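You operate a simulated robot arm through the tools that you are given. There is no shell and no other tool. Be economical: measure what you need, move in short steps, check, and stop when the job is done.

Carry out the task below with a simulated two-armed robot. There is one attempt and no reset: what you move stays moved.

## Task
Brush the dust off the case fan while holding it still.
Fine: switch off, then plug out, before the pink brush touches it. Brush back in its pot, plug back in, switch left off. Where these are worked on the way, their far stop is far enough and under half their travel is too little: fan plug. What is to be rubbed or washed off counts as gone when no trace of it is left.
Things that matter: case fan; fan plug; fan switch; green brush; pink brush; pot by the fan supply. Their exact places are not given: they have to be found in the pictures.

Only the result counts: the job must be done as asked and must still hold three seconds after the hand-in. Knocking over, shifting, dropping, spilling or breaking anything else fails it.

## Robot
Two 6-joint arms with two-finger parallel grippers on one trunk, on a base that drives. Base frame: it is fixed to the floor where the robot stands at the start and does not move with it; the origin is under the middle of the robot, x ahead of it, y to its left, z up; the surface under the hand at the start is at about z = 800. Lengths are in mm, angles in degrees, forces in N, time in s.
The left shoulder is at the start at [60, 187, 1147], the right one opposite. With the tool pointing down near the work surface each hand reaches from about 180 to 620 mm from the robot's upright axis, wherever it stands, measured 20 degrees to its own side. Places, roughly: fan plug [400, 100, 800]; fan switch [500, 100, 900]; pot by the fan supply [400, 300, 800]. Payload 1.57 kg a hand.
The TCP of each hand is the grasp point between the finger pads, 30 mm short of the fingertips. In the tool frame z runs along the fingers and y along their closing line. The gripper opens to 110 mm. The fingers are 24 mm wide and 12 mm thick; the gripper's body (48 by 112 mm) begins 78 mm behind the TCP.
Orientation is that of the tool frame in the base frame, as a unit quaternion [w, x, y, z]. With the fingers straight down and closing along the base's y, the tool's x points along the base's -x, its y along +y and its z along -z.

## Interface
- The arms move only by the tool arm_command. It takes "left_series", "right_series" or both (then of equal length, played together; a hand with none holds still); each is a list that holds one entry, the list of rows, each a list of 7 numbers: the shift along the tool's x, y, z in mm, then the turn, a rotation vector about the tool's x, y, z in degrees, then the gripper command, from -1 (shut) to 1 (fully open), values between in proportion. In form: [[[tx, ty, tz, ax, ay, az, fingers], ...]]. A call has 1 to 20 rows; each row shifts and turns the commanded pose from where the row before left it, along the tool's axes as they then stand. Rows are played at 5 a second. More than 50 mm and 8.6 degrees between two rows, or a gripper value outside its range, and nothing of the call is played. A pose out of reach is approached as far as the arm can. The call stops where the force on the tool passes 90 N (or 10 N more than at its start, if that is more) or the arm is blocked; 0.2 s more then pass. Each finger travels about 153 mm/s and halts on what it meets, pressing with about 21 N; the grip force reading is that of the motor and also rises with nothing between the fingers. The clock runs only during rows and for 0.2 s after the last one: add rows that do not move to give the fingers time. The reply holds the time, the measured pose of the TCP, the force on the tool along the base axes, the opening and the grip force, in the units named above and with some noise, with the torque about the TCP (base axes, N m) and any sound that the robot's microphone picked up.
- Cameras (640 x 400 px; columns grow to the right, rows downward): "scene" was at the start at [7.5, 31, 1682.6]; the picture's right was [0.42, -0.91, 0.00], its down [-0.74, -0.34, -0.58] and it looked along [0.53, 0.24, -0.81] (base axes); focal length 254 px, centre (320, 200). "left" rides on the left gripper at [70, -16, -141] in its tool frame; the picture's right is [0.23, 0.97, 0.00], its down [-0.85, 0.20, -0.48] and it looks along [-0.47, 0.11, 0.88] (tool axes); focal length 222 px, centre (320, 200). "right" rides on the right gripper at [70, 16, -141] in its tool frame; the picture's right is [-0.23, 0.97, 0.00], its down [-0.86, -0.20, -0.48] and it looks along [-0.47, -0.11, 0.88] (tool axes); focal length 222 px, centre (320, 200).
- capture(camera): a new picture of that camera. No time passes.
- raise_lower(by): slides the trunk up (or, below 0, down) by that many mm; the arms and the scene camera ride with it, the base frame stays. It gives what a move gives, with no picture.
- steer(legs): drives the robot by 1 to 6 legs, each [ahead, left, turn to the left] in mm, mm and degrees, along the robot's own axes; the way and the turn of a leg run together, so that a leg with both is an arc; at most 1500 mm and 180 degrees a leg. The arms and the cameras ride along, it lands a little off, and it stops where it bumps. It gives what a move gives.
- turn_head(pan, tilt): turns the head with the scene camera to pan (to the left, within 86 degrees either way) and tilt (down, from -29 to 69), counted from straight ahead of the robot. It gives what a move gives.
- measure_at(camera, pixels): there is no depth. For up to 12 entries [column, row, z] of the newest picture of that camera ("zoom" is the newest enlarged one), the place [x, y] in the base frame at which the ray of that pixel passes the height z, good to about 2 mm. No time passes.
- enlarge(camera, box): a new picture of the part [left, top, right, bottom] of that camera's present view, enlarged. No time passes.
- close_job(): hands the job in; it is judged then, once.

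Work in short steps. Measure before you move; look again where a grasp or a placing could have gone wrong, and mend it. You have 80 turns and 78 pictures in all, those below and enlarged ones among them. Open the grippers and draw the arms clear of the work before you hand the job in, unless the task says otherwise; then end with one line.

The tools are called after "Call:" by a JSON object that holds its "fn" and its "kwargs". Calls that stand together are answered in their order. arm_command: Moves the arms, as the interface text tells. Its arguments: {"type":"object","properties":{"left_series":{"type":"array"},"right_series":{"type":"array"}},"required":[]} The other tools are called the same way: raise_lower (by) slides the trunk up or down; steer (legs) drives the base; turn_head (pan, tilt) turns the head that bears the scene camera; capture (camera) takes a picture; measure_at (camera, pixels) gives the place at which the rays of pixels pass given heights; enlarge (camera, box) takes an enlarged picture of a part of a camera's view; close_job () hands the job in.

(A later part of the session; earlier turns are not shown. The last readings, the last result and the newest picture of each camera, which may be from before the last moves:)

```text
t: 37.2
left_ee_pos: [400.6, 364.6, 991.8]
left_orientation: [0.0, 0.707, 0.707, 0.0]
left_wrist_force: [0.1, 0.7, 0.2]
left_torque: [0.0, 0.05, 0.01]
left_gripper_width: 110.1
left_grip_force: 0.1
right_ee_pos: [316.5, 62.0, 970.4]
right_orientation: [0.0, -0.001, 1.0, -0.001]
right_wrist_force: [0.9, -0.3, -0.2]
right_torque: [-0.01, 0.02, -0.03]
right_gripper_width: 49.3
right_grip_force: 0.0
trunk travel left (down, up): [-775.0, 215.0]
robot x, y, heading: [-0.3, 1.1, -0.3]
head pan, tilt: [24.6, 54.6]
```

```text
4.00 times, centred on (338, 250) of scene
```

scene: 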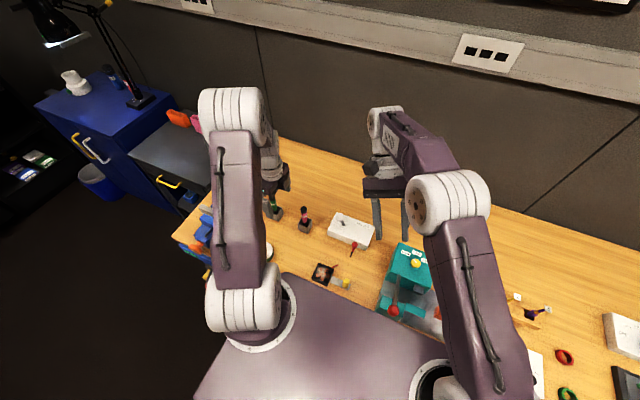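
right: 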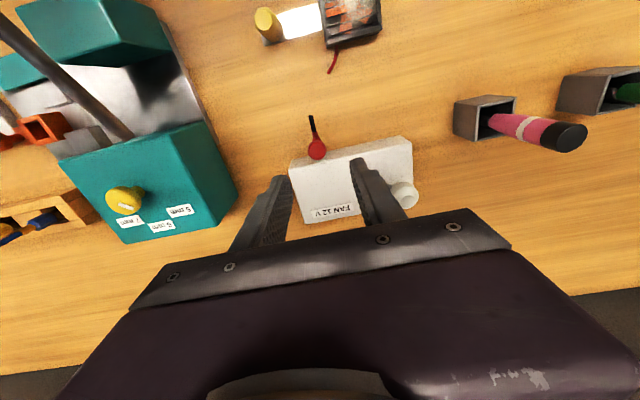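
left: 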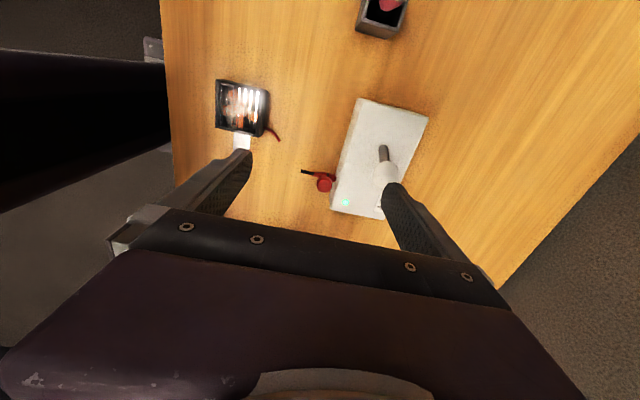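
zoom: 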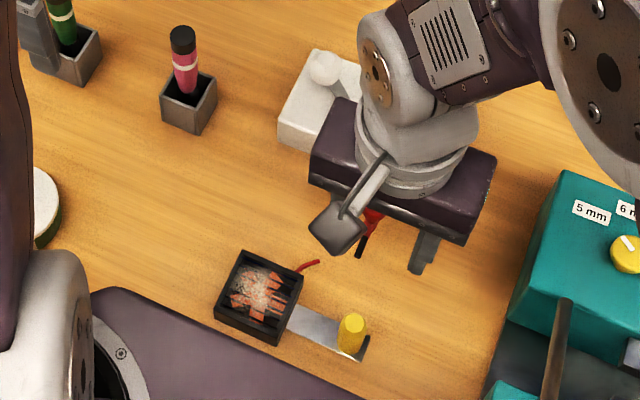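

Plug stays out. Measure fan frame corners, dust, and yellow handle from the right picture at candidate heights.

Call:
{"fn": "measure_at", "kwargs": {"camera": "right", "pixels": [[312.5, 117, 840], [312.5, 117, 850], [352.5, 78.5, 825], [407.5, 64, 825], [409, 119, 825], [360, 129, 825], [385, 95, 815], [378, 80, 815], [404, 78, 815], [402, 112, 815], [375, 118, 815], [302, 112, 803]]}}

Call:
{"fn": "measure_at", "kwargs": {"camera": "scene", "pixels": [[346, 279, 840], [346, 279, 850], [318.5, 262.5, 825], [333.7, 268.7, 825], [327.5, 283, 825], [312, 276, 825], [322.5, 270, 815], [346, 284, 820], [383.5, 179, 900], [305, 216, 850], [303.5, 207, 900], [305, 228, 800]]}}

```text
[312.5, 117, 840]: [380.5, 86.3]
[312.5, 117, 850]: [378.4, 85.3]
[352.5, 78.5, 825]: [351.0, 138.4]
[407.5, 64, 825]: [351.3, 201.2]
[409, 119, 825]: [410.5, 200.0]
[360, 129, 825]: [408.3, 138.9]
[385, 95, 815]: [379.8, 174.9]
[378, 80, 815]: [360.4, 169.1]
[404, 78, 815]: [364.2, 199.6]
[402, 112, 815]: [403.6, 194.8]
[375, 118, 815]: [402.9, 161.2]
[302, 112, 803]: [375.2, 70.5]
```

```text
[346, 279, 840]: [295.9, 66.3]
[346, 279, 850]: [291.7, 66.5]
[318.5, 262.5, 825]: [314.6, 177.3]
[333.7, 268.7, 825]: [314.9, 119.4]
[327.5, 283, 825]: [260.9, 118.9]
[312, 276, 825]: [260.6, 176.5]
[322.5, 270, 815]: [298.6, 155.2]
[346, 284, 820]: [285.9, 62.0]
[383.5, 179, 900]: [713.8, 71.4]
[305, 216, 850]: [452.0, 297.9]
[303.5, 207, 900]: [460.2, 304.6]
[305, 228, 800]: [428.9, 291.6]
```

(The right measure used the older capture, offset by −96,−24, which agrees with the scene view.) Fan spans x 258–315, y 117–177; handle at (285,63), top ~855. Now view brushes from the left hand.

Call:
{"fn": "capture", "kwargs": {"camera": "left"}}

Call:
{"fn": "enlarge", "kwargs": {"camera": "left", "box": [250, 60, 410, 260]}}

Call:
{"fn": "enlarge", "kwargs": {"camera": "scene", "box": [262, 190, 342, 240]}}

```text
49 pictures are left
```

left: 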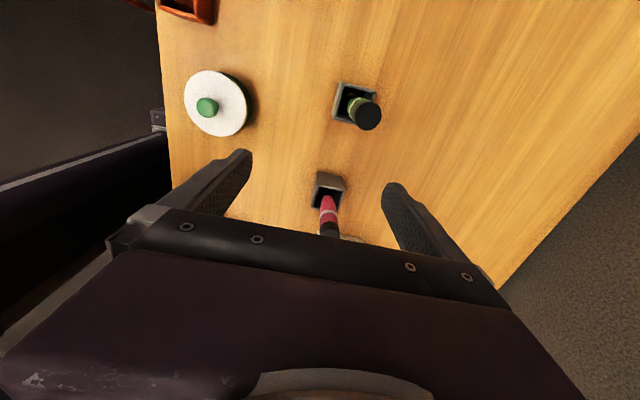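

```text
2.00 times, centred on (330, 160) of left
```

zoom: 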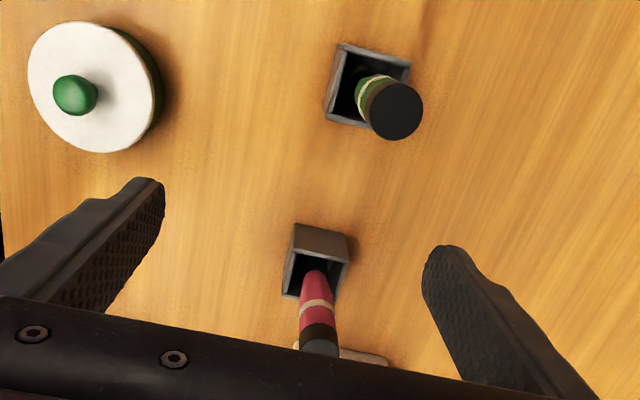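

```text
8.00 times, centred on (302, 215) of scene
```

zoom: 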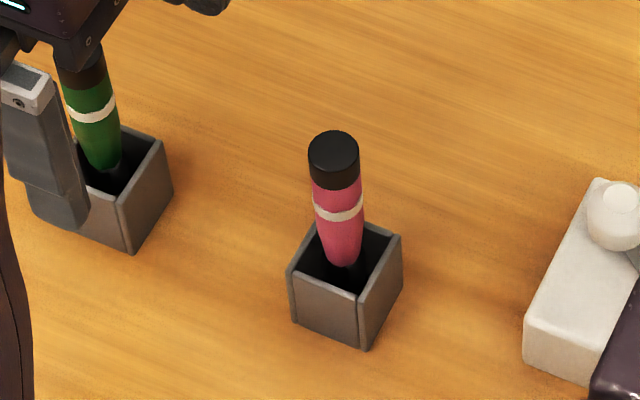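

Triangulate pot rim, white band and cap top from both cameras.

Call:
{"fn": "measure_at", "kwargs": {"camera": "left", "pixels": [[328, 198, 835], [328, 198, 845], [328, 214, 870], [328, 214, 890], [329, 232, 900], [329, 232, 920], [318.5, 171.5, 800], [342.5, 177.5, 800], [358, 111, 900], [349, 104, 845]]}}

Call:
{"fn": "measure_at", "kwargs": {"camera": "scene", "pixels": [[304.9, 222.1, 835], [304.9, 222.1, 845], [304.25, 216, 870], [304.25, 216, 890], [303.6, 208.1, 900], [303.6, 208.1, 920], [303.6, 208.1, 930], [307.6, 233.5, 800], [298.6, 229.8, 800], [301.6, 217.7, 840], [312.2, 219.6, 840], [307.6, 226.9, 840]]}}

```text
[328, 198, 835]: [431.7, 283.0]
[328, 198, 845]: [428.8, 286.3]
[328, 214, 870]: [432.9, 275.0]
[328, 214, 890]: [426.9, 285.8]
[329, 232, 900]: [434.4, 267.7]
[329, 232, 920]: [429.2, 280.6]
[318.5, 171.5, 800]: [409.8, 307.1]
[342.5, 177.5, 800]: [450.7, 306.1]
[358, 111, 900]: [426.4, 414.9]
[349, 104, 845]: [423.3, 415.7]
```

```text
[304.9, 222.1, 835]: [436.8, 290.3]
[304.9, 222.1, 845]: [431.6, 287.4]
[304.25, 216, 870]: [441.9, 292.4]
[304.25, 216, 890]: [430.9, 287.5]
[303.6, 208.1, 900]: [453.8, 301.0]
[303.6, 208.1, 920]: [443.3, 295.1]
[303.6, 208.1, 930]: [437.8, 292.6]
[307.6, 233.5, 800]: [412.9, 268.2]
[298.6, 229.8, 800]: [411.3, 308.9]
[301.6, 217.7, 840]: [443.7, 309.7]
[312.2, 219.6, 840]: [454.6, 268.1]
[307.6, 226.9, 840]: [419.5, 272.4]
```

Pot centre (430,287), rim z≈846; pink brush upright, band z≈890, cap top z≈938. First the right hand: yaw −90° so it closes along x (leaving room for the left), move over the handle (285,63).

Call:
{"fn": "arm_command", "kwargs": {"right_series": [[[0, 0, 0, 0, 0, -8.2, -0.1], [0, 0, 0, 0, 0, -8.2, -0.1], [0, 0, 0, 0, 0, -8.2, -0.1], [0, 0, 0, 0, 0, -8.2, -0.1], [0, 0, 0, 0, 0, -8.2, -0.1], [0, 0, 0, 0, 0, -8.2, -0.1], [0, 0, 0, 0, 0, -8.2, -0.1], [0, 0, 0, 0, 0, -8.2, -0.1], [0, 0, 0, 0, 0, -8.2, -0.1], [0, 0, 0, 0, 0, -8.2, -0.1], [0, 0, 0, 0, 0, -8, -0.1], [0, 31, 0, 0, 0, 0, -0.1], [0, 0, 0, 0, 0, 0, -0.1]]]}}

Call:
{"fn": "capture", "kwargs": {"camera": "right"}}

Call:
{"fn": "enlarge", "kwargs": {"camera": "scene", "box": [290, 230, 402, 300]}}

```text
t: 40.0
left_ee_pos: [399.1, 364.4, 993.9]
left_orientation: [0.0, 0.707, 0.707, 0.0]
left_wrist_force: [0.0, 0.5, -0.2]
left_torque: [0.0, 0.0, 0.0]
left_gripper_width: 110.2
left_grip_force: 0.1
right_ee_pos: [285.8, 61.5, 974.2]
right_orientation: [0.001, 0.708, -0.706, 0.0]
right_wrist_force: [0.0, 0.1, -0.2]
right_torque: [-0.01, 0.03, 0.0]
right_gripper_width: 49.5
right_grip_force: 0.1
trunk travel left (down, up): [-775.0, 215.0]
robot x, y, heading: [-4.3, -0.1, 0.2]
head pan, tilt: [24.6, 54.6]
```

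```text
46 pictures are left
```

right: 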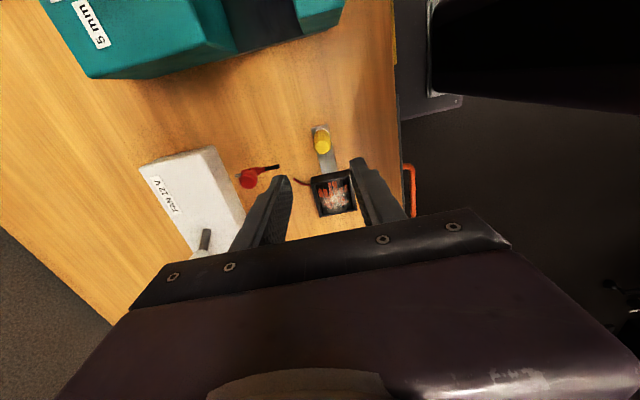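

```text
5.71 times, centred on (346, 265) of scene
```

zoom: 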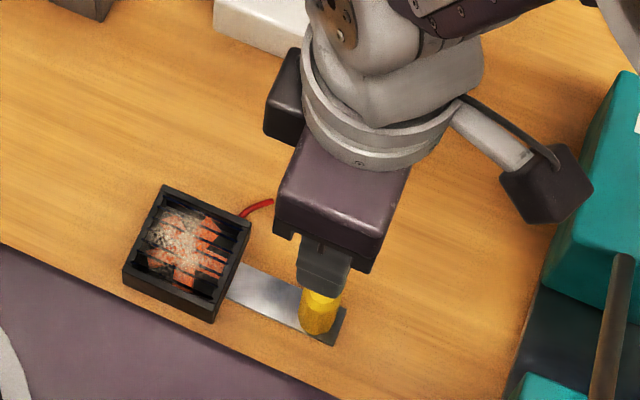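

Measure the handle (px 321,145) in this view.

Call:
{"fn": "measure_at", "kwargs": {"camera": "right", "pixels": [[321, 148, 855], [321, 148, 845], [321, 128, 855], [321, 128, 845], [321, 128, 835], [335, 193, 815], [312, 176, 825], [347, 171, 825], [355, 211, 825], [318, 217, 825], [318, 127, 803], [333, 177, 803]]}}

```text
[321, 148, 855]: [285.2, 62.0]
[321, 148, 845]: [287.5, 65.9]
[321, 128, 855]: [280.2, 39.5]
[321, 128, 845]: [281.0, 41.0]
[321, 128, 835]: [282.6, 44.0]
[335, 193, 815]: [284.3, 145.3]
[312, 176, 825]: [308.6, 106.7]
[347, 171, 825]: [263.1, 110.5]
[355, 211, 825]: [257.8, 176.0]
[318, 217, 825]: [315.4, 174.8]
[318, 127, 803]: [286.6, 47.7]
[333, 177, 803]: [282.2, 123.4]
```

Handle top (285,62). Descend to TCP z≈846 and close firmly.

Call:
{"fn": "arm_command", "kwargs": {"right_series": [[[0, 0, 45, 0, 0, 0, -0.1], [0, 0, 45, 0, 0, 0, -0.1], [0, 0, 38, 0, 0, 0, -0.1], [0, 0, 0, 0, 0, 0, -0.1], [0, 0, 0, 0, 0, 0, -1], [0, 0, 0, 0, 0, 0, -1], [0, 0, 0, 0, 0, 0, -1]]]}}

Call:
{"fn": "enlarge", "kwargs": {"camera": "scene", "box": [290, 230, 402, 300]}}

```text
t: 41.6
left_ee_pos: [399.7, 366.1, 992.8]
left_orientation: [0.0, 0.707, 0.707, 0.0]
left_wrist_force: [-0.2, -0.1, 0.3]
left_torque: [0.01, -0.01, 0.0]
left_gripper_width: 109.9
left_grip_force: 0.0
right_ee_pos: [289.5, 60.0, 845.2]
right_orientation: [0.001, 0.707, -0.707, 0.0]
right_wrist_force: [-0.3, 0.0, 0.5]
right_torque: [-0.11, 0.01, 0.04]
right_gripper_width: 20.7
right_grip_force: 21.0
trunk travel left (down, up): [-775.0, 215.0]
robot x, y, heading: [-1.5, -2.0, 0.1]
head pan, tilt: [24.6, 54.6]
```

```text
5.71 times, centred on (346, 265) of scene
```

zoom: 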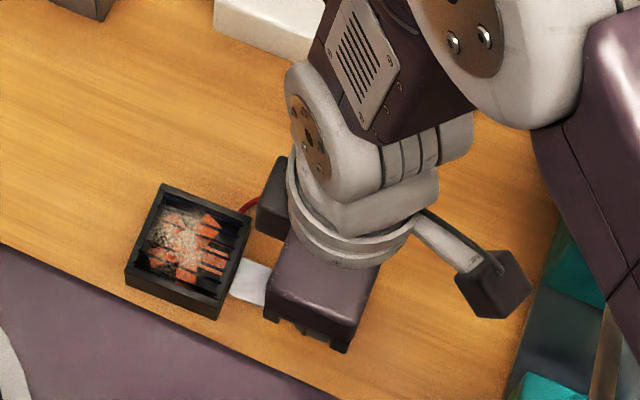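

Handle held (20.7 mm). Now the left: go above the pink brush (430,287), descend to z≈898.

Call:
{"fn": "arm_command", "kwargs": {"left_series": [[[-39, 15, 0, 0, 0, 0, 0.2], [-39, 15, 0, 0, 0, 0, 0.2], [0, 0, 0, 0, 0, 0, 0.2]]]}}

Call:
{"fn": "enlarge", "kwargs": {"camera": "scene", "box": [262, 170, 358, 240]}}

Call:
{"fn": "capture", "kwargs": {"camera": "left"}}

```text
t: 42.4
left_ee_pos: [426.0, 286.6, 994.1]
left_orientation: [0.001, 0.707, 0.707, -0.001]
left_wrist_force: [-0.2, 0.4, 0.9]
left_torque: [-0.05, -0.03, 0.0]
left_gripper_width: 66.1
left_grip_force: 0.0
right_ee_pos: [289.4, 60.3, 844.1]
right_orientation: [0.0, -0.707, 0.707, 0.0]
right_wrist_force: [0.3, 0.2, 0.5]
right_torque: [-0.08, 0.0, 0.01]
right_gripper_width: 20.4
right_grip_force: 20.4
trunk travel left (down, up): [-775.0, 215.0]
robot x, y, heading: [2.9, -2.3, 0.0]
head pan, tilt: [24.6, 54.6]
```

```text
5.71 times, centred on (310, 205) of scene
```

zoom: 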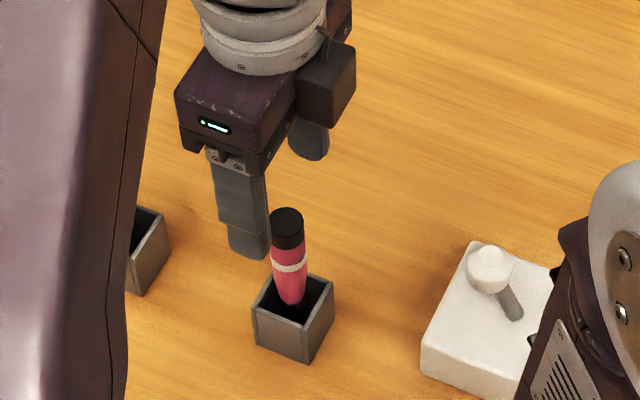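

```text
42 pictures are left
```

left: 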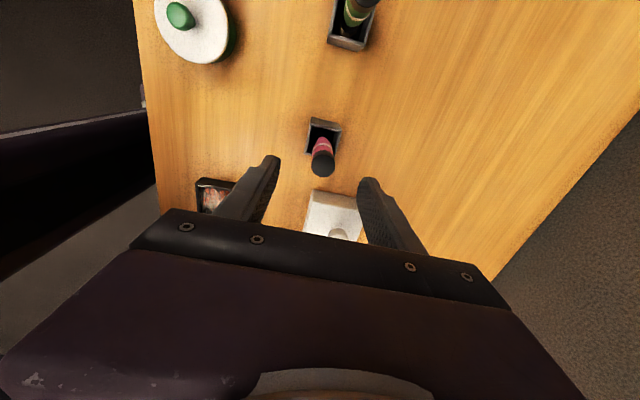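

Check cap centre (323,164) at z 938 and rim in the new left view.

Call:
{"fn": "measure_at", "kwargs": {"camera": "left", "pixels": [[323, 164, 938], [323, 164, 930], [322, 146, 890], [324, 136, 846]]}}

```text
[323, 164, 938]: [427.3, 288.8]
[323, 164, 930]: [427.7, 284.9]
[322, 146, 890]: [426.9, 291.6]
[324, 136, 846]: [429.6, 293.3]
```

Brush axis ≈ (427.5,289). Descend and close.

Call:
{"fn": "arm_command", "kwargs": {"left_series": [[[2, 1.5, 32, 0, 0, 0, 0.2], [0, 0, 32, 0, 0, 0, 0.2], [0, 0, 32, 0, 0, 0, 0.2], [0, 0, 0, 0, 0, 0, 0.2], [0, 0, 0, 0, 0, 0, -1], [0, 0, 0, 0, 0, 0, -1], [0, 0, 0, 0, 0, 0, -1]]]}}

Call:
{"fn": "enlarge", "kwargs": {"camera": "scene", "box": [262, 170, 358, 240]}}

```text
t: 44.0
left_ee_pos: [426.5, 287.1, 898.6]
left_orientation: [0.0, 0.707, 0.707, 0.0]
left_wrist_force: [-0.4, 0.0, -0.9]
left_torque: [-0.04, 0.01, -0.01]
left_gripper_width: 20.4
left_grip_force: 20.9
right_ee_pos: [289.9, 60.0, 844.5]
right_orientation: [-0.001, 0.708, -0.706, 0.0]
right_wrist_force: [0.4, 0.4, 1.0]
right_torque: [-0.1, 0.0, 0.03]
right_gripper_width: 20.8
right_grip_force: 20.4
trunk travel left (down, up): [-775.0, 215.0]
robot x, y, heading: [-0.7, -2.2, 0.2]
head pan, tilt: [24.6, 54.6]
```

```text
5.71 times, centred on (310, 205) of scene
```

zoom: 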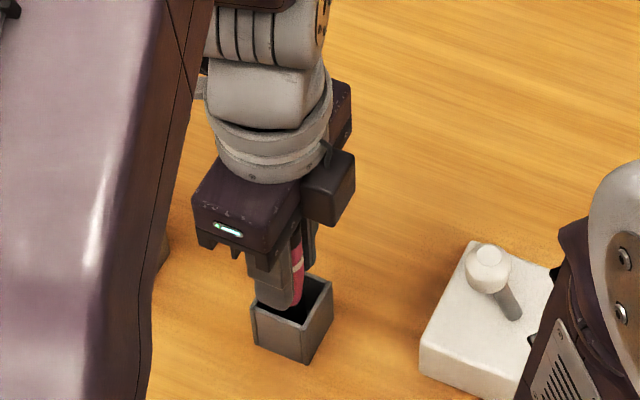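

Brush gripped (20.4 mm). Lift straight up about 80 mm and look at it.

Call:
{"fn": "arm_command", "kwargs": {"left_series": [[[0, 0, -20, 0, 0, 0, -1], [0, 0, -30, 0, 0, 0, -1], [0, 0, -30, 0, 0, 0, -1], [0, 0, 0, 0, 0, 0, -1]]]}}

Call:
{"fn": "enlarge", "kwargs": {"camera": "scene", "box": [262, 170, 358, 240]}}

Call:
{"fn": "enlarge", "kwargs": {"camera": "left", "box": [240, 80, 420, 220]}}

```text
t: 45.0
left_ee_pos: [428.2, 287.6, 980.4]
left_orientation: [0.0, 0.707, 0.707, 0.0]
left_wrist_force: [-0.2, 0.3, 0.8]
left_torque: [-0.04, 0.04, 0.02]
left_gripper_width: 20.3
left_grip_force: 21.3
right_ee_pos: [288.5, 59.8, 846.4]
right_orientation: [0.0, -0.707, 0.707, 0.0]
right_wrist_force: [-1.7, -0.5, -0.4]
right_torque: [0.05, 0.01, 0.05]
right_gripper_width: 20.3
right_grip_force: 20.3
trunk travel left (down, up): [-775.0, 215.0]
robot x, y, heading: [0.6, -0.5, 0.1]
head pan, tilt: [24.6, 54.6]
```

```text
5.71 times, centred on (310, 205) of scene
```

zoom: 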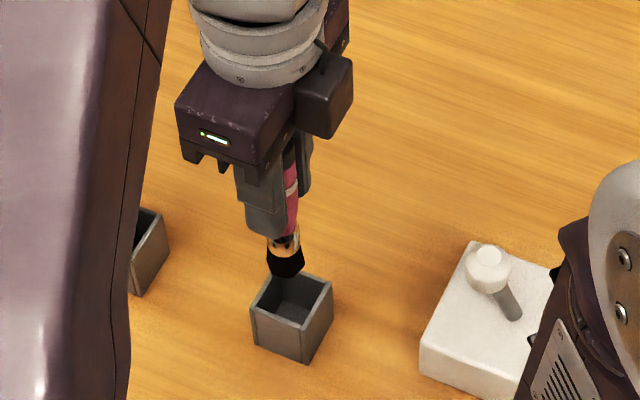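

```text
2.86 times, centred on (330, 150) of left
```

zoom: 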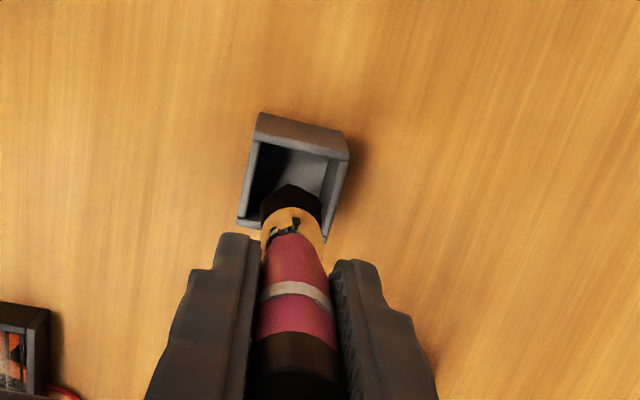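

Brush up, bristles ~95 mm below TCP. To keep wrists apart I'll tilt the left hand 25° (handle leaning +y) near the fan. Move over at height first and tilt.

Call:
{"fn": "arm_command", "kwargs": {"left_series": [[[0, 0, -20, 0, 0, 0, -1], [-17, -35, 0, 0, 0, 0, -1], [-17, -35, 0, 0, 0, 0, -1], [-17, -35, 0, 0, 0, 0, -1], [-17, -36, 0, 0, 0, 0, -1], [0, 0, 0, 0, -8.3, 0, -1], [0, 0, 0, 0, -8.3, 0, -1], [0, 0, 0, 0, -8.4, 0, -1], [0, 0, 0, 0, 0, 0, -1]]]}}

Call:
{"fn": "capture", "kwargs": {"camera": "scene"}}

Call:
{"fn": "capture", "kwargs": {"camera": "left"}}

```text
t: 47.0
left_ee_pos: [287.8, 220.1, 1001.7]
left_orientation: [0.154, 0.691, 0.69, -0.154]
left_wrist_force: [0.2, 0.0, 0.1]
left_torque: [0.02, -0.03, 0.01]
left_gripper_width: 20.5
left_grip_force: 21.0
right_ee_pos: [289.0, 60.0, 844.4]
right_orientation: [0.0, -0.707, 0.708, 0.0]
right_wrist_force: [-0.4, -1.2, 0.3]
right_torque: [-0.01, -0.01, -0.02]
right_gripper_width: 20.5
right_grip_force: 21.2
trunk travel left (down, up): [-775.0, 215.0]
robot x, y, heading: [-2.2, -0.4, 0.0]
head pan, tilt: [24.6, 54.6]
```

```text
38 pictures are left
```

scene: 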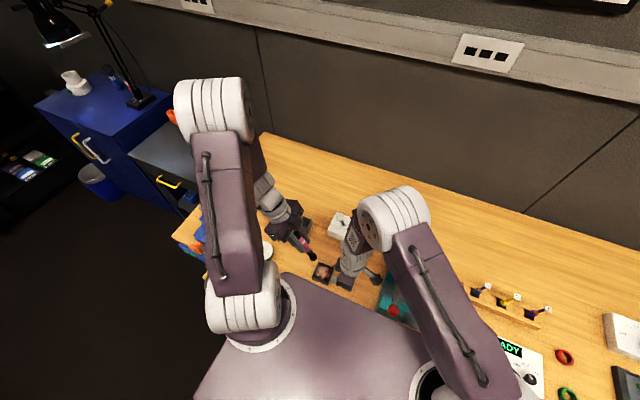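

```text
37 pictures are left
```

left: 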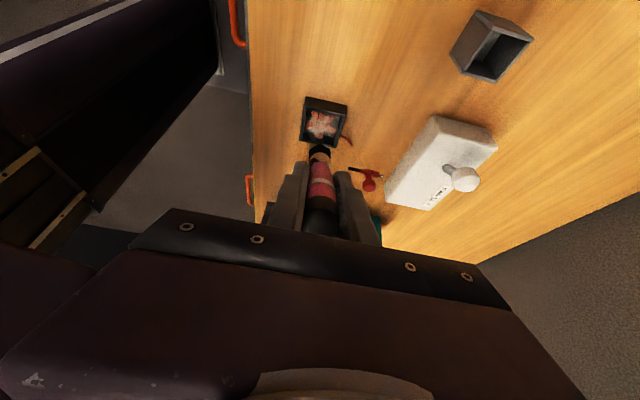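

Clearance between wrists looks good. Descend along the tool so the bristles hover at ~850 over the fan centre.

Call:
{"fn": "arm_command", "kwargs": {"left_series": [[[-1, 0, 36, 0, 0, 0, -1], [-2, 0, 36, 0, 0, 0, -1], [0, 0, 0, 0, 0, 0, -1]]]}}

Call:
{"fn": "enlarge", "kwargs": {"camera": "scene", "box": [280, 220, 376, 290]}}

Call:
{"fn": "enlarge", "kwargs": {"camera": "left", "box": [240, 60, 420, 220]}}

```text
t: 47.8
left_ee_pos: [308.6, 193.5, 954.6]
left_orientation: [0.151, 0.691, 0.69, -0.156]
left_wrist_force: [-0.3, 0.6, 0.4]
left_torque: [-0.02, -0.02, -0.02]
left_gripper_width: 20.5
left_grip_force: 21.6
left hand out of reach, approached as far as the arm can: row 1, 2
right_ee_pos: [288.6, 59.5, 846.1]
right_orientation: [0.001, -0.707, 0.707, 0.0]
right_wrist_force: [-0.9, 0.2, 0.1]
right_torque: [-0.09, -0.02, -0.02]
right_gripper_width: 20.7
right_grip_force: 21.1
trunk travel left (down, up): [-775.0, 215.0]
robot x, y, heading: [-2.8, 2.3, 0.2]
head pan, tilt: [24.6, 54.6]
```

```text
5.71 times, centred on (328, 255) of scene
```

zoom: 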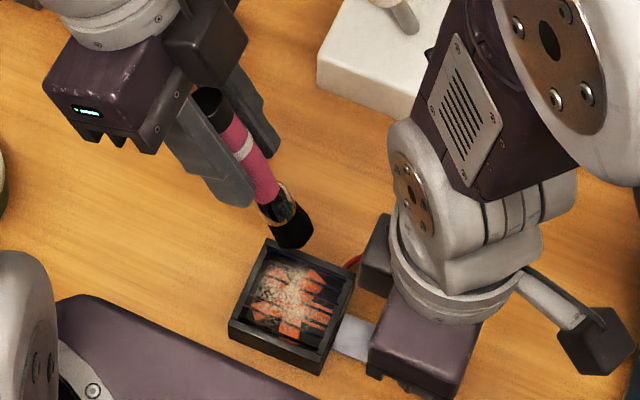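

```text
2.50 times, centred on (330, 140) of left
```

zoom: 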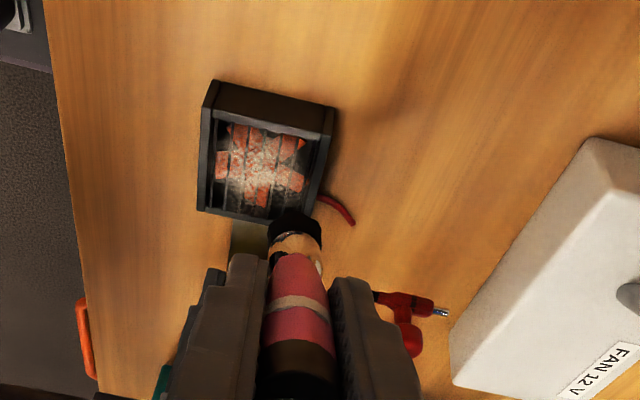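

The left hand is near its inner reach limit (wrist too near its shoulder). A larger tilt (45°) puts the wrist farther out; tilt 20° more, then shift so the bristles hover at (287,147,850).

Call:
{"fn": "arm_command", "kwargs": {"left_series": [[[0, 0, 0, 0, -8.3, 0, -1], [0, 0, 0, 0, -8.3, 0, -1], [0, 0, 0, 0, -3.4, 0, -1], [20, -10, 5, 0, 0, 0, -1], [21, -11, 6, 0, 0, 0, -1], [0, 0, 0, 0, 0, 0, -1]]]}}

Call:
{"fn": "enlarge", "kwargs": {"camera": "scene", "box": [280, 220, 376, 290]}}

Call:
{"fn": "capture", "kwargs": {"camera": "left"}}

```text
t: 49.2
left_ee_pos: [311.9, 232.6, 930.3]
left_orientation: [0.269, 0.653, 0.654, -0.272]
left_wrist_force: [-0.7, -0.5, -0.3]
left_torque: [0.05, 0.01, -0.02]
left_gripper_width: 20.2
left_grip_force: 21.0
left hand out of reach, approached as far as the arm can: row 1, 2, 4, 5
right_ee_pos: [289.4, 58.9, 845.3]
right_orientation: [0.0, 0.707, -0.707, 0.0]
right_wrist_force: [-0.7, -0.4, -0.5]
right_torque: [-0.06, 0.0, -0.01]
right_gripper_width: 20.4
right_grip_force: 20.5
trunk travel left (down, up): [-775.0, 215.0]
robot x, y, heading: [1.7, 0.1, 0.0]
head pan, tilt: [24.6, 54.6]
```

```text
5.71 times, centred on (328, 255) of scene
```

zoom: 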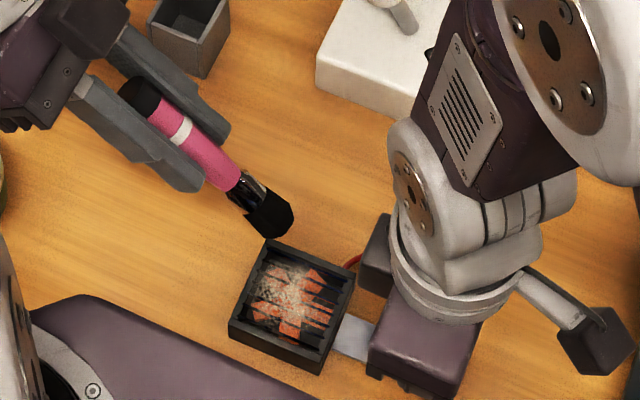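

```text
33 pictures are left
```

left: 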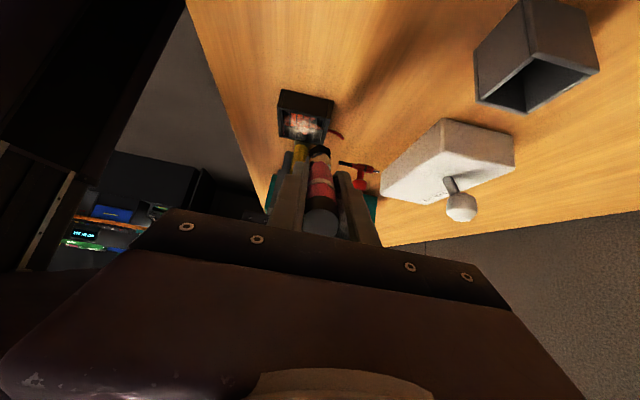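

The left arm is limited this close in. Best remedy: free the right hand, drive the base back ~100 mm, and regrip. First lift the left, and release/raise the right.

Call:
{"fn": "arm_command", "kwargs": {"left_series": [[[-25, 0, -25, 0, 0, 0, -1], [-25, 0, -25, 0, 0, 0, -1], [0, 0, 0, 0, 0, 0, -1], [0, 0, 0, 0, 0, 0, -1], [0, 0, 0, 0, 0, 0, -1], [0, 0, 0, 0, 0, 0, -1], [0, 0, 0, 0, 0, 0, -1]]], "right_series": [[[0, 0, 0, 0, 0, 0, -0.1], [0, 0, 0, 0, 0, 0, -0.1], [0, 0, 0, 0, 0, 0, -0.1], [0, 0, -40, 0, 0, 0, -0.1], [0, 0, -40, 0, 0, 0, -0.1], [0, 0, -40, 0, 0, 0, -0.1], [0, 0, 0, 0, 0, 0, -0.1]]]}}

Call:
{"fn": "steer", "kwargs": {"legs": [[-100, 0, 0]]}}

Call:
{"fn": "capture", "kwargs": {"camera": "scene"}}

```text
t: 50.8
left_ee_pos: [312.8, 232.2, 998.5]
left_orientation: [0.271, 0.653, 0.654, -0.27]
left_wrist_force: [-0.3, -0.6, -0.2]
left_torque: [-0.02, -0.02, 0.01]
left_gripper_width: 20.5
left_grip_force: 20.7
right_ee_pos: [288.5, 62.1, 965.3]
right_orientation: [0.0, 0.707, -0.707, 0.0]
right_wrist_force: [-0.3, -0.3, -0.2]
right_torque: [0.02, 0.01, 0.01]
right_gripper_width: 49.4
right_grip_force: 0.0
trunk travel left (down, up): [-775.0, 215.0]
robot x, y, heading: [-1.7, -1.7, -0.2]
head pan, tilt: [24.6, 54.6]
```

```text
t: 52.0
left_ee_pos: [214.3, 231.3, 999.1]
left_orientation: [0.269, 0.655, 0.651, -0.273]
left_wrist_force: [0.1, 0.2, -0.3]
left_torque: [0.03, 0.0, 0.0]
left_gripper_width: 20.4
left_grip_force: 20.7
right_ee_pos: [190.4, 61.9, 965.0]
right_orientation: [-0.001, -0.705, 0.709, 0.0]
right_wrist_force: [0.1, -0.1, 0.6]
right_torque: [0.01, -0.03, -0.01]
right_gripper_width: 49.3
right_grip_force: 0.0
trunk travel left (down, up): [-775.0, 215.0]
robot x, y, heading: [-98.8, -0.1, -0.3]
head pan, tilt: [24.6, 54.6]
```

```text
32 pictures are left
```

scene: 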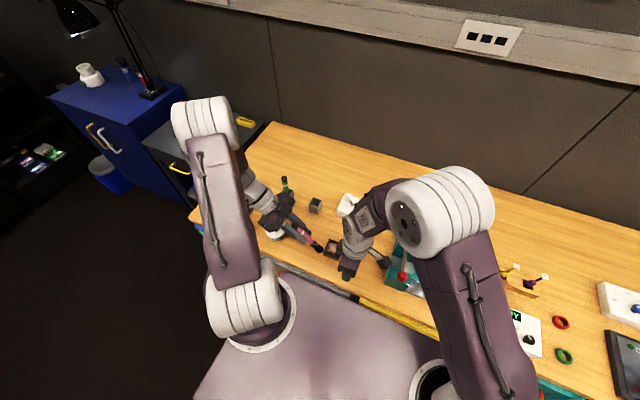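

Base moved back 99 mm. Right hand goes forward, down and regrips the handle; left moves to x≈287 and untilts to 25°.

Call:
{"fn": "arm_command", "kwargs": {"left_series": [[[0, 36, 0, 0, 0, 0, -1], [0, 37, 0, 0, 0, 0, -1], [0, 0, 0, 0, 8.3, 0, -1], [0, 0, 0, 0, 8.3, 0, -1], [0, 0, 0, 0, 3.4, 0, -1], [0, 0, 0, 0, 0, 0, -1], [0, 0, 0, 0, 0, 0, -1], [0, 0, 0, 0, 0, 0, -1], [0, 0, 0, 0, 0, 0, -1], [0, 0, 0, 0, 0, 0, -1]]], "right_series": [[[0, -48, 0, 0, 0, 0, -0.1], [0, -49, 0, 0, 0, 0, -0.1], [0, 0, 0, 0, 0, 0, -0.1], [0, 0, 40, 0, 0, 0, -0.1], [0, 0, 40, 0, 0, 0, -0.1], [0, 0, 40, 0, 0, 0, -0.1], [0, 0, 0, 0, 0, 0, -0.1], [0, 0, 0, 0, 0, 0, -1], [0, 0, 0, 0, 0, 0, -1], [0, 0, 0, 0, 0, 0, -1]]]}}

Call:
{"fn": "enlarge", "kwargs": {"camera": "scene", "box": [270, 190, 398, 290]}}

```text
t: 54.1
left_ee_pos: [288.1, 230.6, 998.5]
left_orientation: [0.153, 0.693, 0.688, -0.154]
left_wrist_force: [-0.9, -1.0, -0.1]
left_torque: [-0.01, -0.07, 0.01]
left_gripper_width: 20.8
left_grip_force: 20.8
right_ee_pos: [290.5, 59.0, 843.7]
right_orientation: [0.0, -0.705, 0.709, 0.0]
right_wrist_force: [-0.1, 0.4, -0.3]
right_torque: [-0.05, -0.01, -0.01]
right_gripper_width: 20.3
right_grip_force: 21.7
trunk travel left (down, up): [-775.0, 215.0]
robot x, y, heading: [-95.5, -0.3, -0.4]
head pan, tilt: [24.6, 54.6]
```

```text
4.00 times, centred on (334, 240) of scene
```

zoom: 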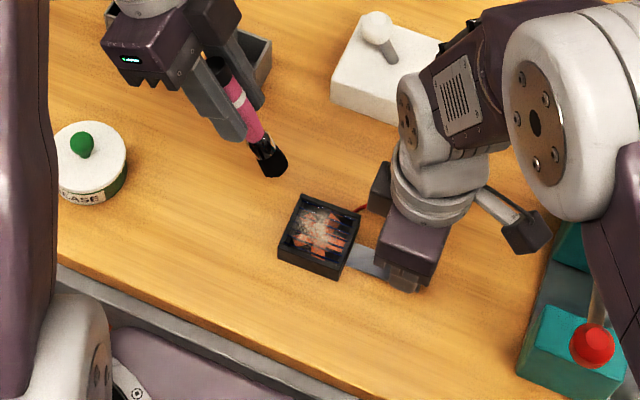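

Handle regripped. Lower the brush: bristle tip to ~(287,147,850).

Call:
{"fn": "arm_command", "kwargs": {"left_series": [[[-6.4, 0, 37, 0, 0, 0, -1], [-6.4, 0, 37, 0, 0, 0, -1], [0, 0, 0, 0, 0, 0, -1]]]}}

Call:
{"fn": "enlarge", "kwargs": {"camera": "scene", "box": [300, 210, 380, 270]}}

Call:
{"fn": "enlarge", "kwargs": {"camera": "left", "box": [240, 60, 420, 220]}}

```text
t: 55.0
left_ee_pos: [288.0, 186.3, 938.0]
left_orientation: [0.153, 0.692, 0.688, -0.153]
left_wrist_force: [-1.0, 0.6, -0.4]
left_torque: [0.01, -0.01, -0.03]
left_gripper_width: 20.2
left_grip_force: 20.8
right_ee_pos: [289.2, 60.6, 844.9]
right_orientation: [0.0, -0.705, 0.709, 0.0]
right_wrist_force: [0.1, -0.7, -0.3]
right_torque: [-0.07, -0.01, -0.02]
right_gripper_width: 20.7
right_grip_force: 20.9
trunk travel left (down, up): [-775.0, 215.0]
robot x, y, heading: [-97.9, -2.8, -0.4]
head pan, tilt: [24.6, 54.6]
```

```text
6.67 times, centred on (340, 240) of scene
```

zoom: 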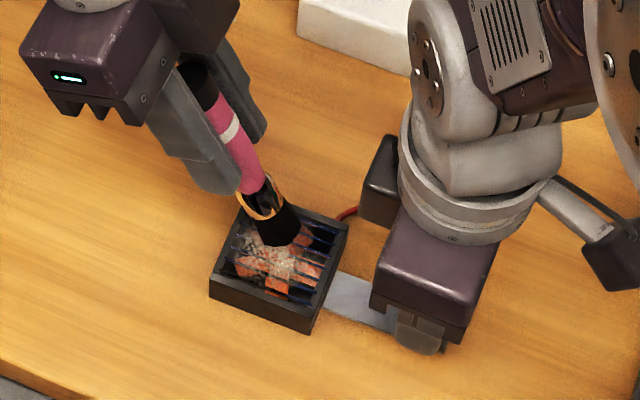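

```text
2.50 times, centred on (330, 140) of left
```

zoom: 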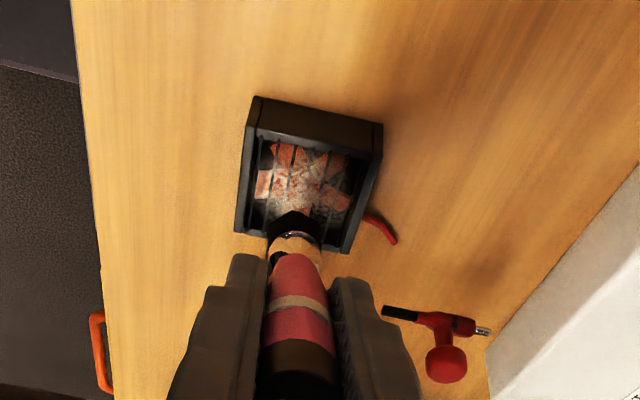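

Bristles above the dust. Lower gently by about 25 mm watching the force.

Call:
{"fn": "arm_command", "kwargs": {"left_series": [[[4.2, 0, 9, 0, 0, 0, -1], [4.2, 0, 9, 0, 0, 0, -1], [1.3, 0, 2.7, 0, 0, 0, -1], [0, 0, 0, 0, 0, 0, -1]]]}}

Call:
{"fn": "enlarge", "kwargs": {"camera": "scene", "box": [300, 210, 380, 270]}}

```text
t: 56.0
left_ee_pos: [287.1, 188.4, 913.9]
left_orientation: [0.154, 0.692, 0.688, -0.153]
left_wrist_force: [0.8, -0.2, 14.6]
left_torque: [-0.44, -0.02, 0.0]
left_gripper_width: 20.7
left_grip_force: 21.4
right_ee_pos: [288.7, 60.7, 843.6]
right_orientation: [-0.001, -0.705, 0.709, 0.0]
right_wrist_force: [-0.8, 1.7, -6.8]
right_torque: [-0.49, 0.01, 0.04]
right_gripper_width: 20.5
right_grip_force: 21.1
trunk travel left (down, up): [-775.0, 215.0]
robot x, y, heading: [-99.9, -0.4, -0.3]
head pan, tilt: [24.6, 54.6]
```

```text
6.67 times, centred on (340, 240) of scene
```

zoom: 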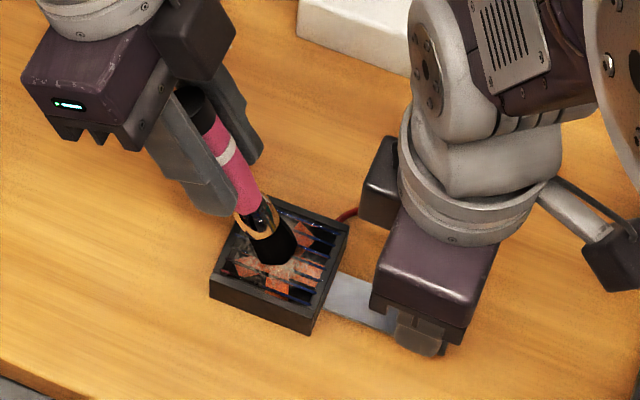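

Contact at ~15 N. Now raster strokes ±16 mm in x at y offsets +16 to −16.

Call:
{"fn": "arm_command", "kwargs": {"left_series": [[[14.5, 0, -6.8, 0, 0, 0, -1], [0, -16, 0, 0, 0, 0, -1], [0, 16, 0, 0, 0, 0, -1], [0, 16, 0, 0, 0, 0, -1], [-7.2, 0, 3.4, 0, 0, 0, -1], [0, -16, 0, 0, 0, 0, -1], [0, -16, 0, 0, 0, 0, -1], [-7.2, 0, 3.4, 0, 0, 0, -1], [0, 16, 0, 0, 0, 0, -1], [0, 16, 0, 0, 0, 0, -1], [-7.2, 0, 3.4, 0, 0, 0, -1], [0, -16, 0, 0, 0, 0, -1], [0, -16, 0, 0, 0, 0, -1], [-7.2, 0, 3.4, 0, 0, 0, -1], [0, 16, 0, 0, 0, 0, -1], [0, 16, 0, 0, 0, 0, -1], [0, 0, 0, 0, 0, 0, -1]]]}}

Call:
{"fn": "enlarge", "kwargs": {"camera": "scene", "box": [300, 210, 380, 270]}}

```text
t: 59.5
left_ee_pos: [304.4, 171.8, 917.9]
left_orientation: [0.152, 0.692, 0.689, -0.153]
left_wrist_force: [-0.2, -0.2, -0.8]
left_torque: [0.03, 0.01, -0.02]
left_gripper_width: 20.5
left_grip_force: 21.4
right_ee_pos: [290.0, 61.1, 845.8]
right_orientation: [-0.001, -0.705, 0.709, 0.0]
right_wrist_force: [0.0, 0.1, 0.8]
right_torque: [0.11, -0.01, 0.05]
right_gripper_width: 20.7
right_grip_force: 20.9
trunk travel left (down, up): [-775.0, 215.0]
robot x, y, heading: [-99.9, -1.8, -0.5]
head pan, tilt: [24.6, 54.6]
```

```text
6.67 times, centred on (340, 240) of scene
```

zoom: 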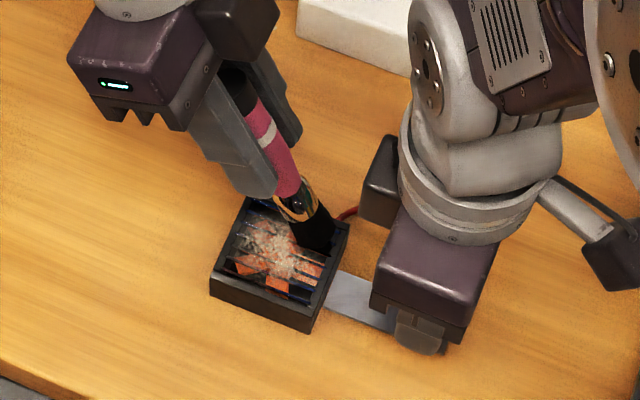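

Force is now zero and dust remains; look from the left camera.

Call:
{"fn": "enlarge", "kwargs": {"camera": "left", "box": [260, 80, 400, 200]}}

```text
3.33 times, centred on (330, 140) of left
```

zoom: 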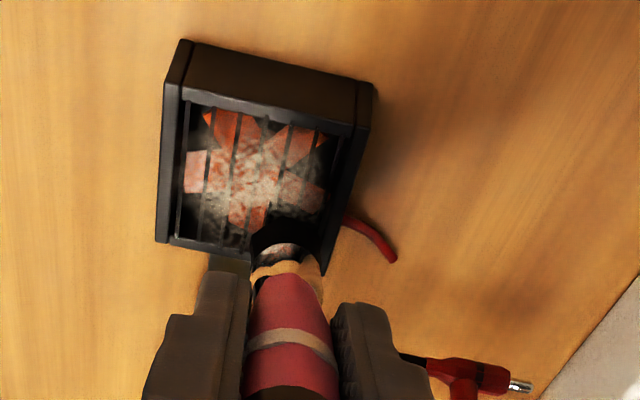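

Lower 4 mm more and stroke along y (parallel to the grille bars) across x.

Call:
{"fn": "arm_command", "kwargs": {"left_series": [[[1.7, 0, 3.6, 0, 0, 0, -1], [15.4, 0, -7.2, 0, 0, 0, -1], [15.4, 0, -7.2, 0, 0, 0, -1], [0, -8, 0, 0, 0, 0, -1], [-15.4, 0, 7.2, 0, 0, 0, -1], [-15.4, 0, 7.2, 0, 0, 0, -1], [0, -8, 0, 0, 0, 0, -1], [15.4, 0, -7.2, 0, 0, 0, -1], [15.4, 0, -7.2, 0, 0, 0, -1], [0, -8, 0, 0, 0, 0, -1], [-15.4, 0, 7.2, 0, 0, 0, -1], [-15.4, 0, 7.2, 0, 0, 0, -1], [0, -8, 0, 0, 0, 0, -1], [15.4, 0, -7.2, 0, 0, 0, -1], [15.4, 0, -7.2, 0, 0, 0, -1], [0, 0, 0, 0, 0, 0, -1]]]}}

Call:
{"fn": "enlarge", "kwargs": {"camera": "left", "box": [260, 80, 400, 200]}}

Call:
{"fn": "enlarge", "kwargs": {"camera": "scene", "box": [300, 210, 380, 270]}}

```text
t: 63.0
left_ee_pos: [269.5, 203.4, 911.5]
left_orientation: [0.152, 0.692, 0.688, -0.154]
left_wrist_force: [0.0, -0.8, -0.5]
left_torque: [-0.01, 0.0, -0.01]
left_gripper_width: 20.4
left_grip_force: 21.4
right_ee_pos: [290.4, 61.2, 844.7]
right_orientation: [0.0, -0.705, 0.709, 0.0]
right_wrist_force: [-0.4, 1.7, 2.7]
right_torque: [0.26, -0.01, 0.01]
right_gripper_width: 20.3
right_grip_force: 20.9
trunk travel left (down, up): [-775.0, 215.0]
robot x, y, heading: [-100.0, 3.7, -0.2]
head pan, tilt: [24.6, 54.6]
```

```text
3.33 times, centred on (330, 140) of left
```

zoom: 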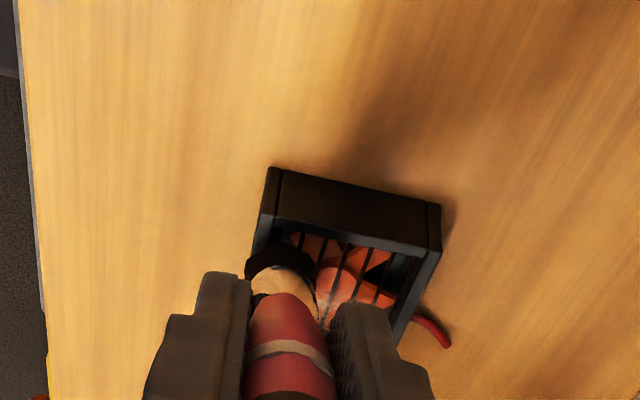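

```text
6.67 times, centred on (340, 240) of scene
```

zoom: 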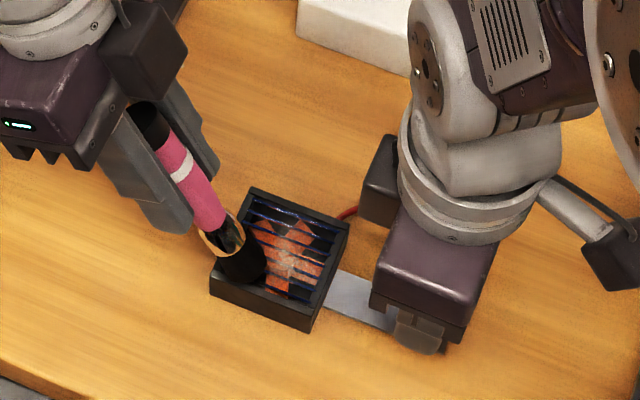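

Most dust is gone; faint dust near the centre. Repeat the pass in reverse, 1.5 mm lower.

Call:
{"fn": "arm_command", "kwargs": {"left_series": [[[0.6, 0, 1.4, 0, 0, 0, -1], [-15.4, 0, 7.2, 0, 0, 0, -1], [-15.4, 0, 7.2, 0, 0, 0, -1], [0, 8, 0, 0, 0, 0, -1], [15.4, 0, -7.2, 0, 0, 0, -1], [15.4, 0, -7.2, 0, 0, 0, -1], [0, 7, 0, 0, 0, 0, -1], [-15.4, 0, 7.2, 0, 0, 0, -1], [-15.4, 0, 7.2, 0, 0, 0, -1], [0, 5, 0, 0, 0, 0, -1], [15.4, 0, -7.2, 0, 0, 0, -1], [15.4, 0, -7.2, 0, 0, 0, -1], [0, 6, 0, 0, 0, 0, -1], [-15.4, 0, 7.2, 0, 0, 0, -1], [-15.4, 0, 7.2, 0, 0, 0, -1], [0, 6, 0, 0, 0, 0, -1], [15.4, 0, -7.2, 0, 0, 0, -1], [15.4, 0, -7.2, 0, 0, 0, -1], [0, 0, 0, 0, 0, 0, -1]]]}}

Call:
{"fn": "enlarge", "kwargs": {"camera": "scene", "box": [315, 220, 363, 260]}}

```text
t: 67.0
left_ee_pos: [304.4, 206.1, 909.1]
left_orientation: [0.152, 0.692, 0.689, -0.152]
left_wrist_force: [0.2, -1.0, -0.4]
left_torque: [0.01, 0.01, 0.01]
left_gripper_width: 20.6
left_grip_force: 21.7
right_ee_pos: [291.3, 60.3, 843.7]
right_orientation: [0.0, -0.706, 0.708, 0.0]
right_wrist_force: [-0.7, 0.7, 0.3]
right_torque: [0.01, -0.07, 0.02]
right_gripper_width: 20.2
right_grip_force: 20.9
trunk travel left (down, up): [-775.0, 215.0]
robot x, y, heading: [-97.9, 0.3, -0.5]
head pan, tilt: [24.6, 54.6]
```

```text
10.00 times, centred on (339, 240) of scene
```

zoom: 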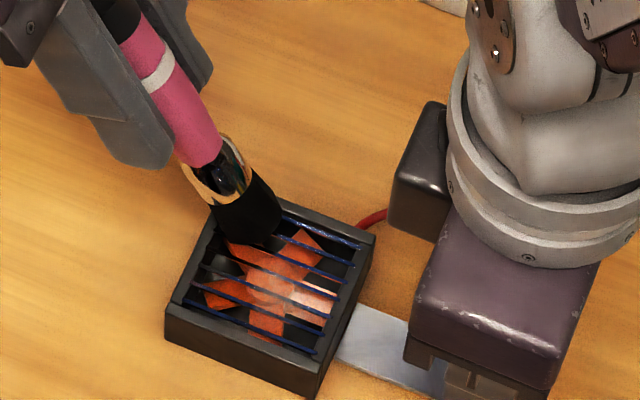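

Looks nearly clean. Lift the brush and inspect from both cameras.

Call:
{"fn": "arm_command", "kwargs": {"left_series": [[[-13, 0, -27, 0, 0, 0, -1], [3, 0, -40, 0, 0, 0, -1], [0, 0, 0, 0, 0, 0, -1]]]}}

Call:
{"fn": "enlarge", "kwargs": {"camera": "scene", "box": [318, 226, 358, 256]}}

Call:
{"fn": "enlarge", "kwargs": {"camera": "left", "box": [260, 80, 380, 180]}}

```text
t: 67.8
left_ee_pos: [302.9, 227.6, 976.3]
left_orientation: [0.154, 0.692, 0.689, -0.153]
left_wrist_force: [-0.2, -0.2, 0.2]
left_torque: [-0.02, 0.03, 0.04]
left_gripper_width: 20.5
left_grip_force: 20.3
right_ee_pos: [290.0, 60.6, 844.0]
right_orientation: [0.001, -0.705, 0.709, 0.0]
right_wrist_force: [-1.3, 0.6, 0.9]
right_torque: [0.07, -0.04, 0.05]
right_gripper_width: 20.3
right_grip_force: 20.7
trunk travel left (down, up): [-775.0, 215.0]
robot x, y, heading: [-100.4, -4.2, -0.2]
head pan, tilt: [24.6, 54.6]
```

```text
13.33 times, centred on (338, 241) of scene
```

zoom: 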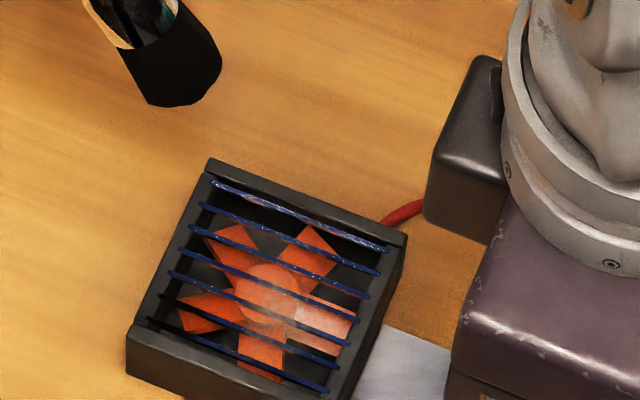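

```text
4.00 times, centred on (320, 130) of left
```

zoom: 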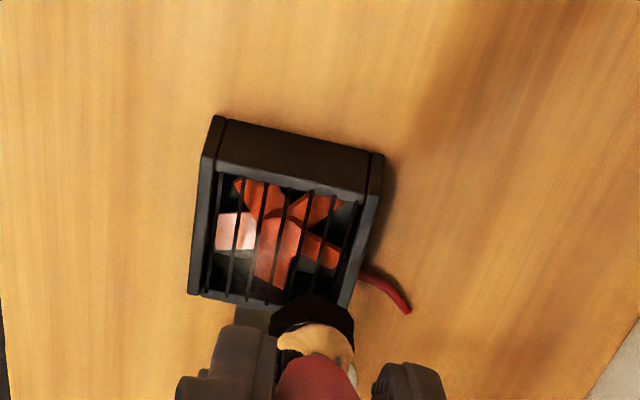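

Mostly highlights, but a faint haze may remain toward −x/−y. I do one more full pass slightly deeper and wider.

Call:
{"fn": "arm_command", "kwargs": {"left_series": [[[-3, 0, 40, 0, 0, 0, -1], [13.6, 0, 28.4, 0, 0, 0, -1], [-16.3, 0, 7.6, 0, 0, 0, -1], [-16.3, 0, 7.6, 0, 0, 0, -1], [0, -7, 0, 0, 0, 0, -1], [16.3, 0, -7.6, 0, 0, 0, -1], [16.3, 0, -7.6, 0, 0, 0, -1], [0, -7, 0, 0, 0, 0, -1], [-16.3, 0, 7.6, 0, 0, 0, -1], [-16.3, 0, 7.6, 0, 0, 0, -1], [0, -7, 0, 0, 0, 0, -1], [16.3, 0, -7.6, 0, 0, 0, -1], [16.3, 0, -7.6, 0, 0, 0, -1], [0, -7, 0, 0, 0, 0, -1], [-16.3, 0, 7.6, 0, 0, 0, -1], [-16.3, 0, 7.6, 0, 0, 0, -1], [0, -7, 0, 0, 0, 0, -1], [16.3, 0, -7.6, 0, 0, 0, -1], [16.3, 0, -7.6, 0, 0, 0, -1], [0, 0, 0, 0, 0, 0, -1]]]}}

Call:
{"fn": "arm_command", "kwargs": {"left_series": [[[-16.3, 0, 7.6, 0, 0, 0, -1], [-16.3, 0, 7.6, 0, 0, 0, -1], [0, 10, 0, 0, 0, 0, -1], [0, 10, 0, 0, 0, 0, -1], [8, 0, -3.7, 0, 0, 0, -1], [0, -10, 0, 0, 0, 0, -1], [0, -10, 0, 0, 0, 0, -1], [8, 0, -3.7, 0, 0, 0, -1], [0, 10, 0, 0, 0, 0, -1], [0, 10, 0, 0, 0, 0, -1], [0, 10, 0, 0, 0, 0, -1], [-8, 0, 3.7, 0, 0, 0, -1], [0, -15, 0, 0, 0, 0, -1], [8, 0, -3.7, 0, 0, 0, -1], [-13, 0, -27, 0, 0, 0, -1], [8, 0, -48, 0, 0, 0, -1], [8, 0, -40, 0, 0, 0, -1], [0, 0, 0, 0, 0, 0, -1]]]}}

Call:
{"fn": "enlarge", "kwargs": {"camera": "scene", "box": [318, 226, 358, 256]}}

Call:
{"fn": "enlarge", "kwargs": {"camera": "left", "box": [260, 60, 380, 180]}}

```text
t: 72.0
left_ee_pos: [268.1, 205.9, 906.5]
left_orientation: [0.152, 0.692, 0.689, -0.153]
left_wrist_force: [0.3, -0.8, 10.9]
left_torque: [-0.58, -0.02, 0.01]
left_gripper_width: 20.2
left_grip_force: 21.4
right_ee_pos: [288.2, 60.5, 844.1]
right_orientation: [0.0, -0.705, 0.709, 0.0]
right_wrist_force: [1.4, 2.0, -3.1]
right_torque: [-0.28, -0.11, -0.05]
right_gripper_width: 20.3
right_grip_force: 20.4
trunk travel left (down, up): [-775.0, 215.0]
robot x, y, heading: [-100.2, -0.6, -0.2]
head pan, tilt: [24.6, 54.6]
```

```text
t: 75.8
left_ee_pos: [282.6, 239.6, 1012.0]
left_orientation: [0.153, 0.692, 0.689, -0.153]
left_wrist_force: [0.5, -0.3, -0.4]
left_torque: [0.04, -0.01, -0.02]
left_gripper_width: 20.4
left_grip_force: 21.1
right_ee_pos: [290.0, 60.3, 844.6]
right_orientation: [0.0, -0.705, 0.709, 0.0]
right_wrist_force: [-0.4, 0.6, 1.0]
right_torque: [0.1, -0.02, 0.08]
right_gripper_width: 20.6
right_grip_force: 20.6
trunk travel left (down, up): [-775.0, 215.0]
robot x, y, heading: [-99.3, 3.9, -0.1]
head pan, tilt: [24.6, 54.6]
```

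```text
13.33 times, centred on (338, 241) of scene
```

zoom: 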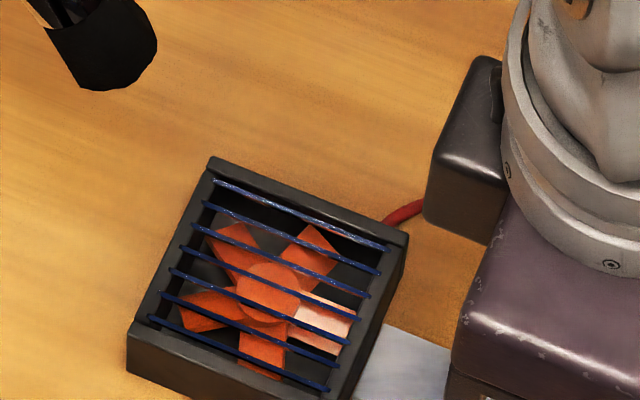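

```text
3.33 times, centred on (320, 120) of left
```

zoom: 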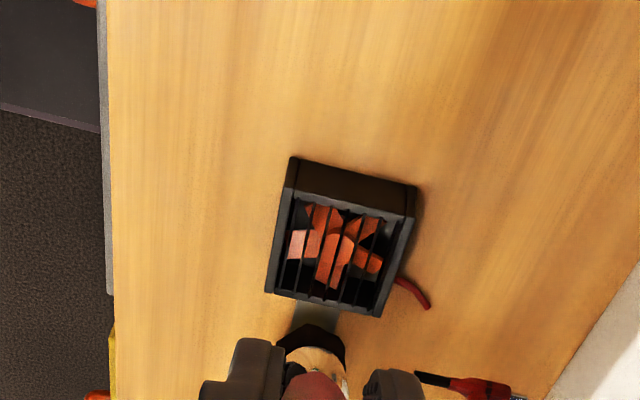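

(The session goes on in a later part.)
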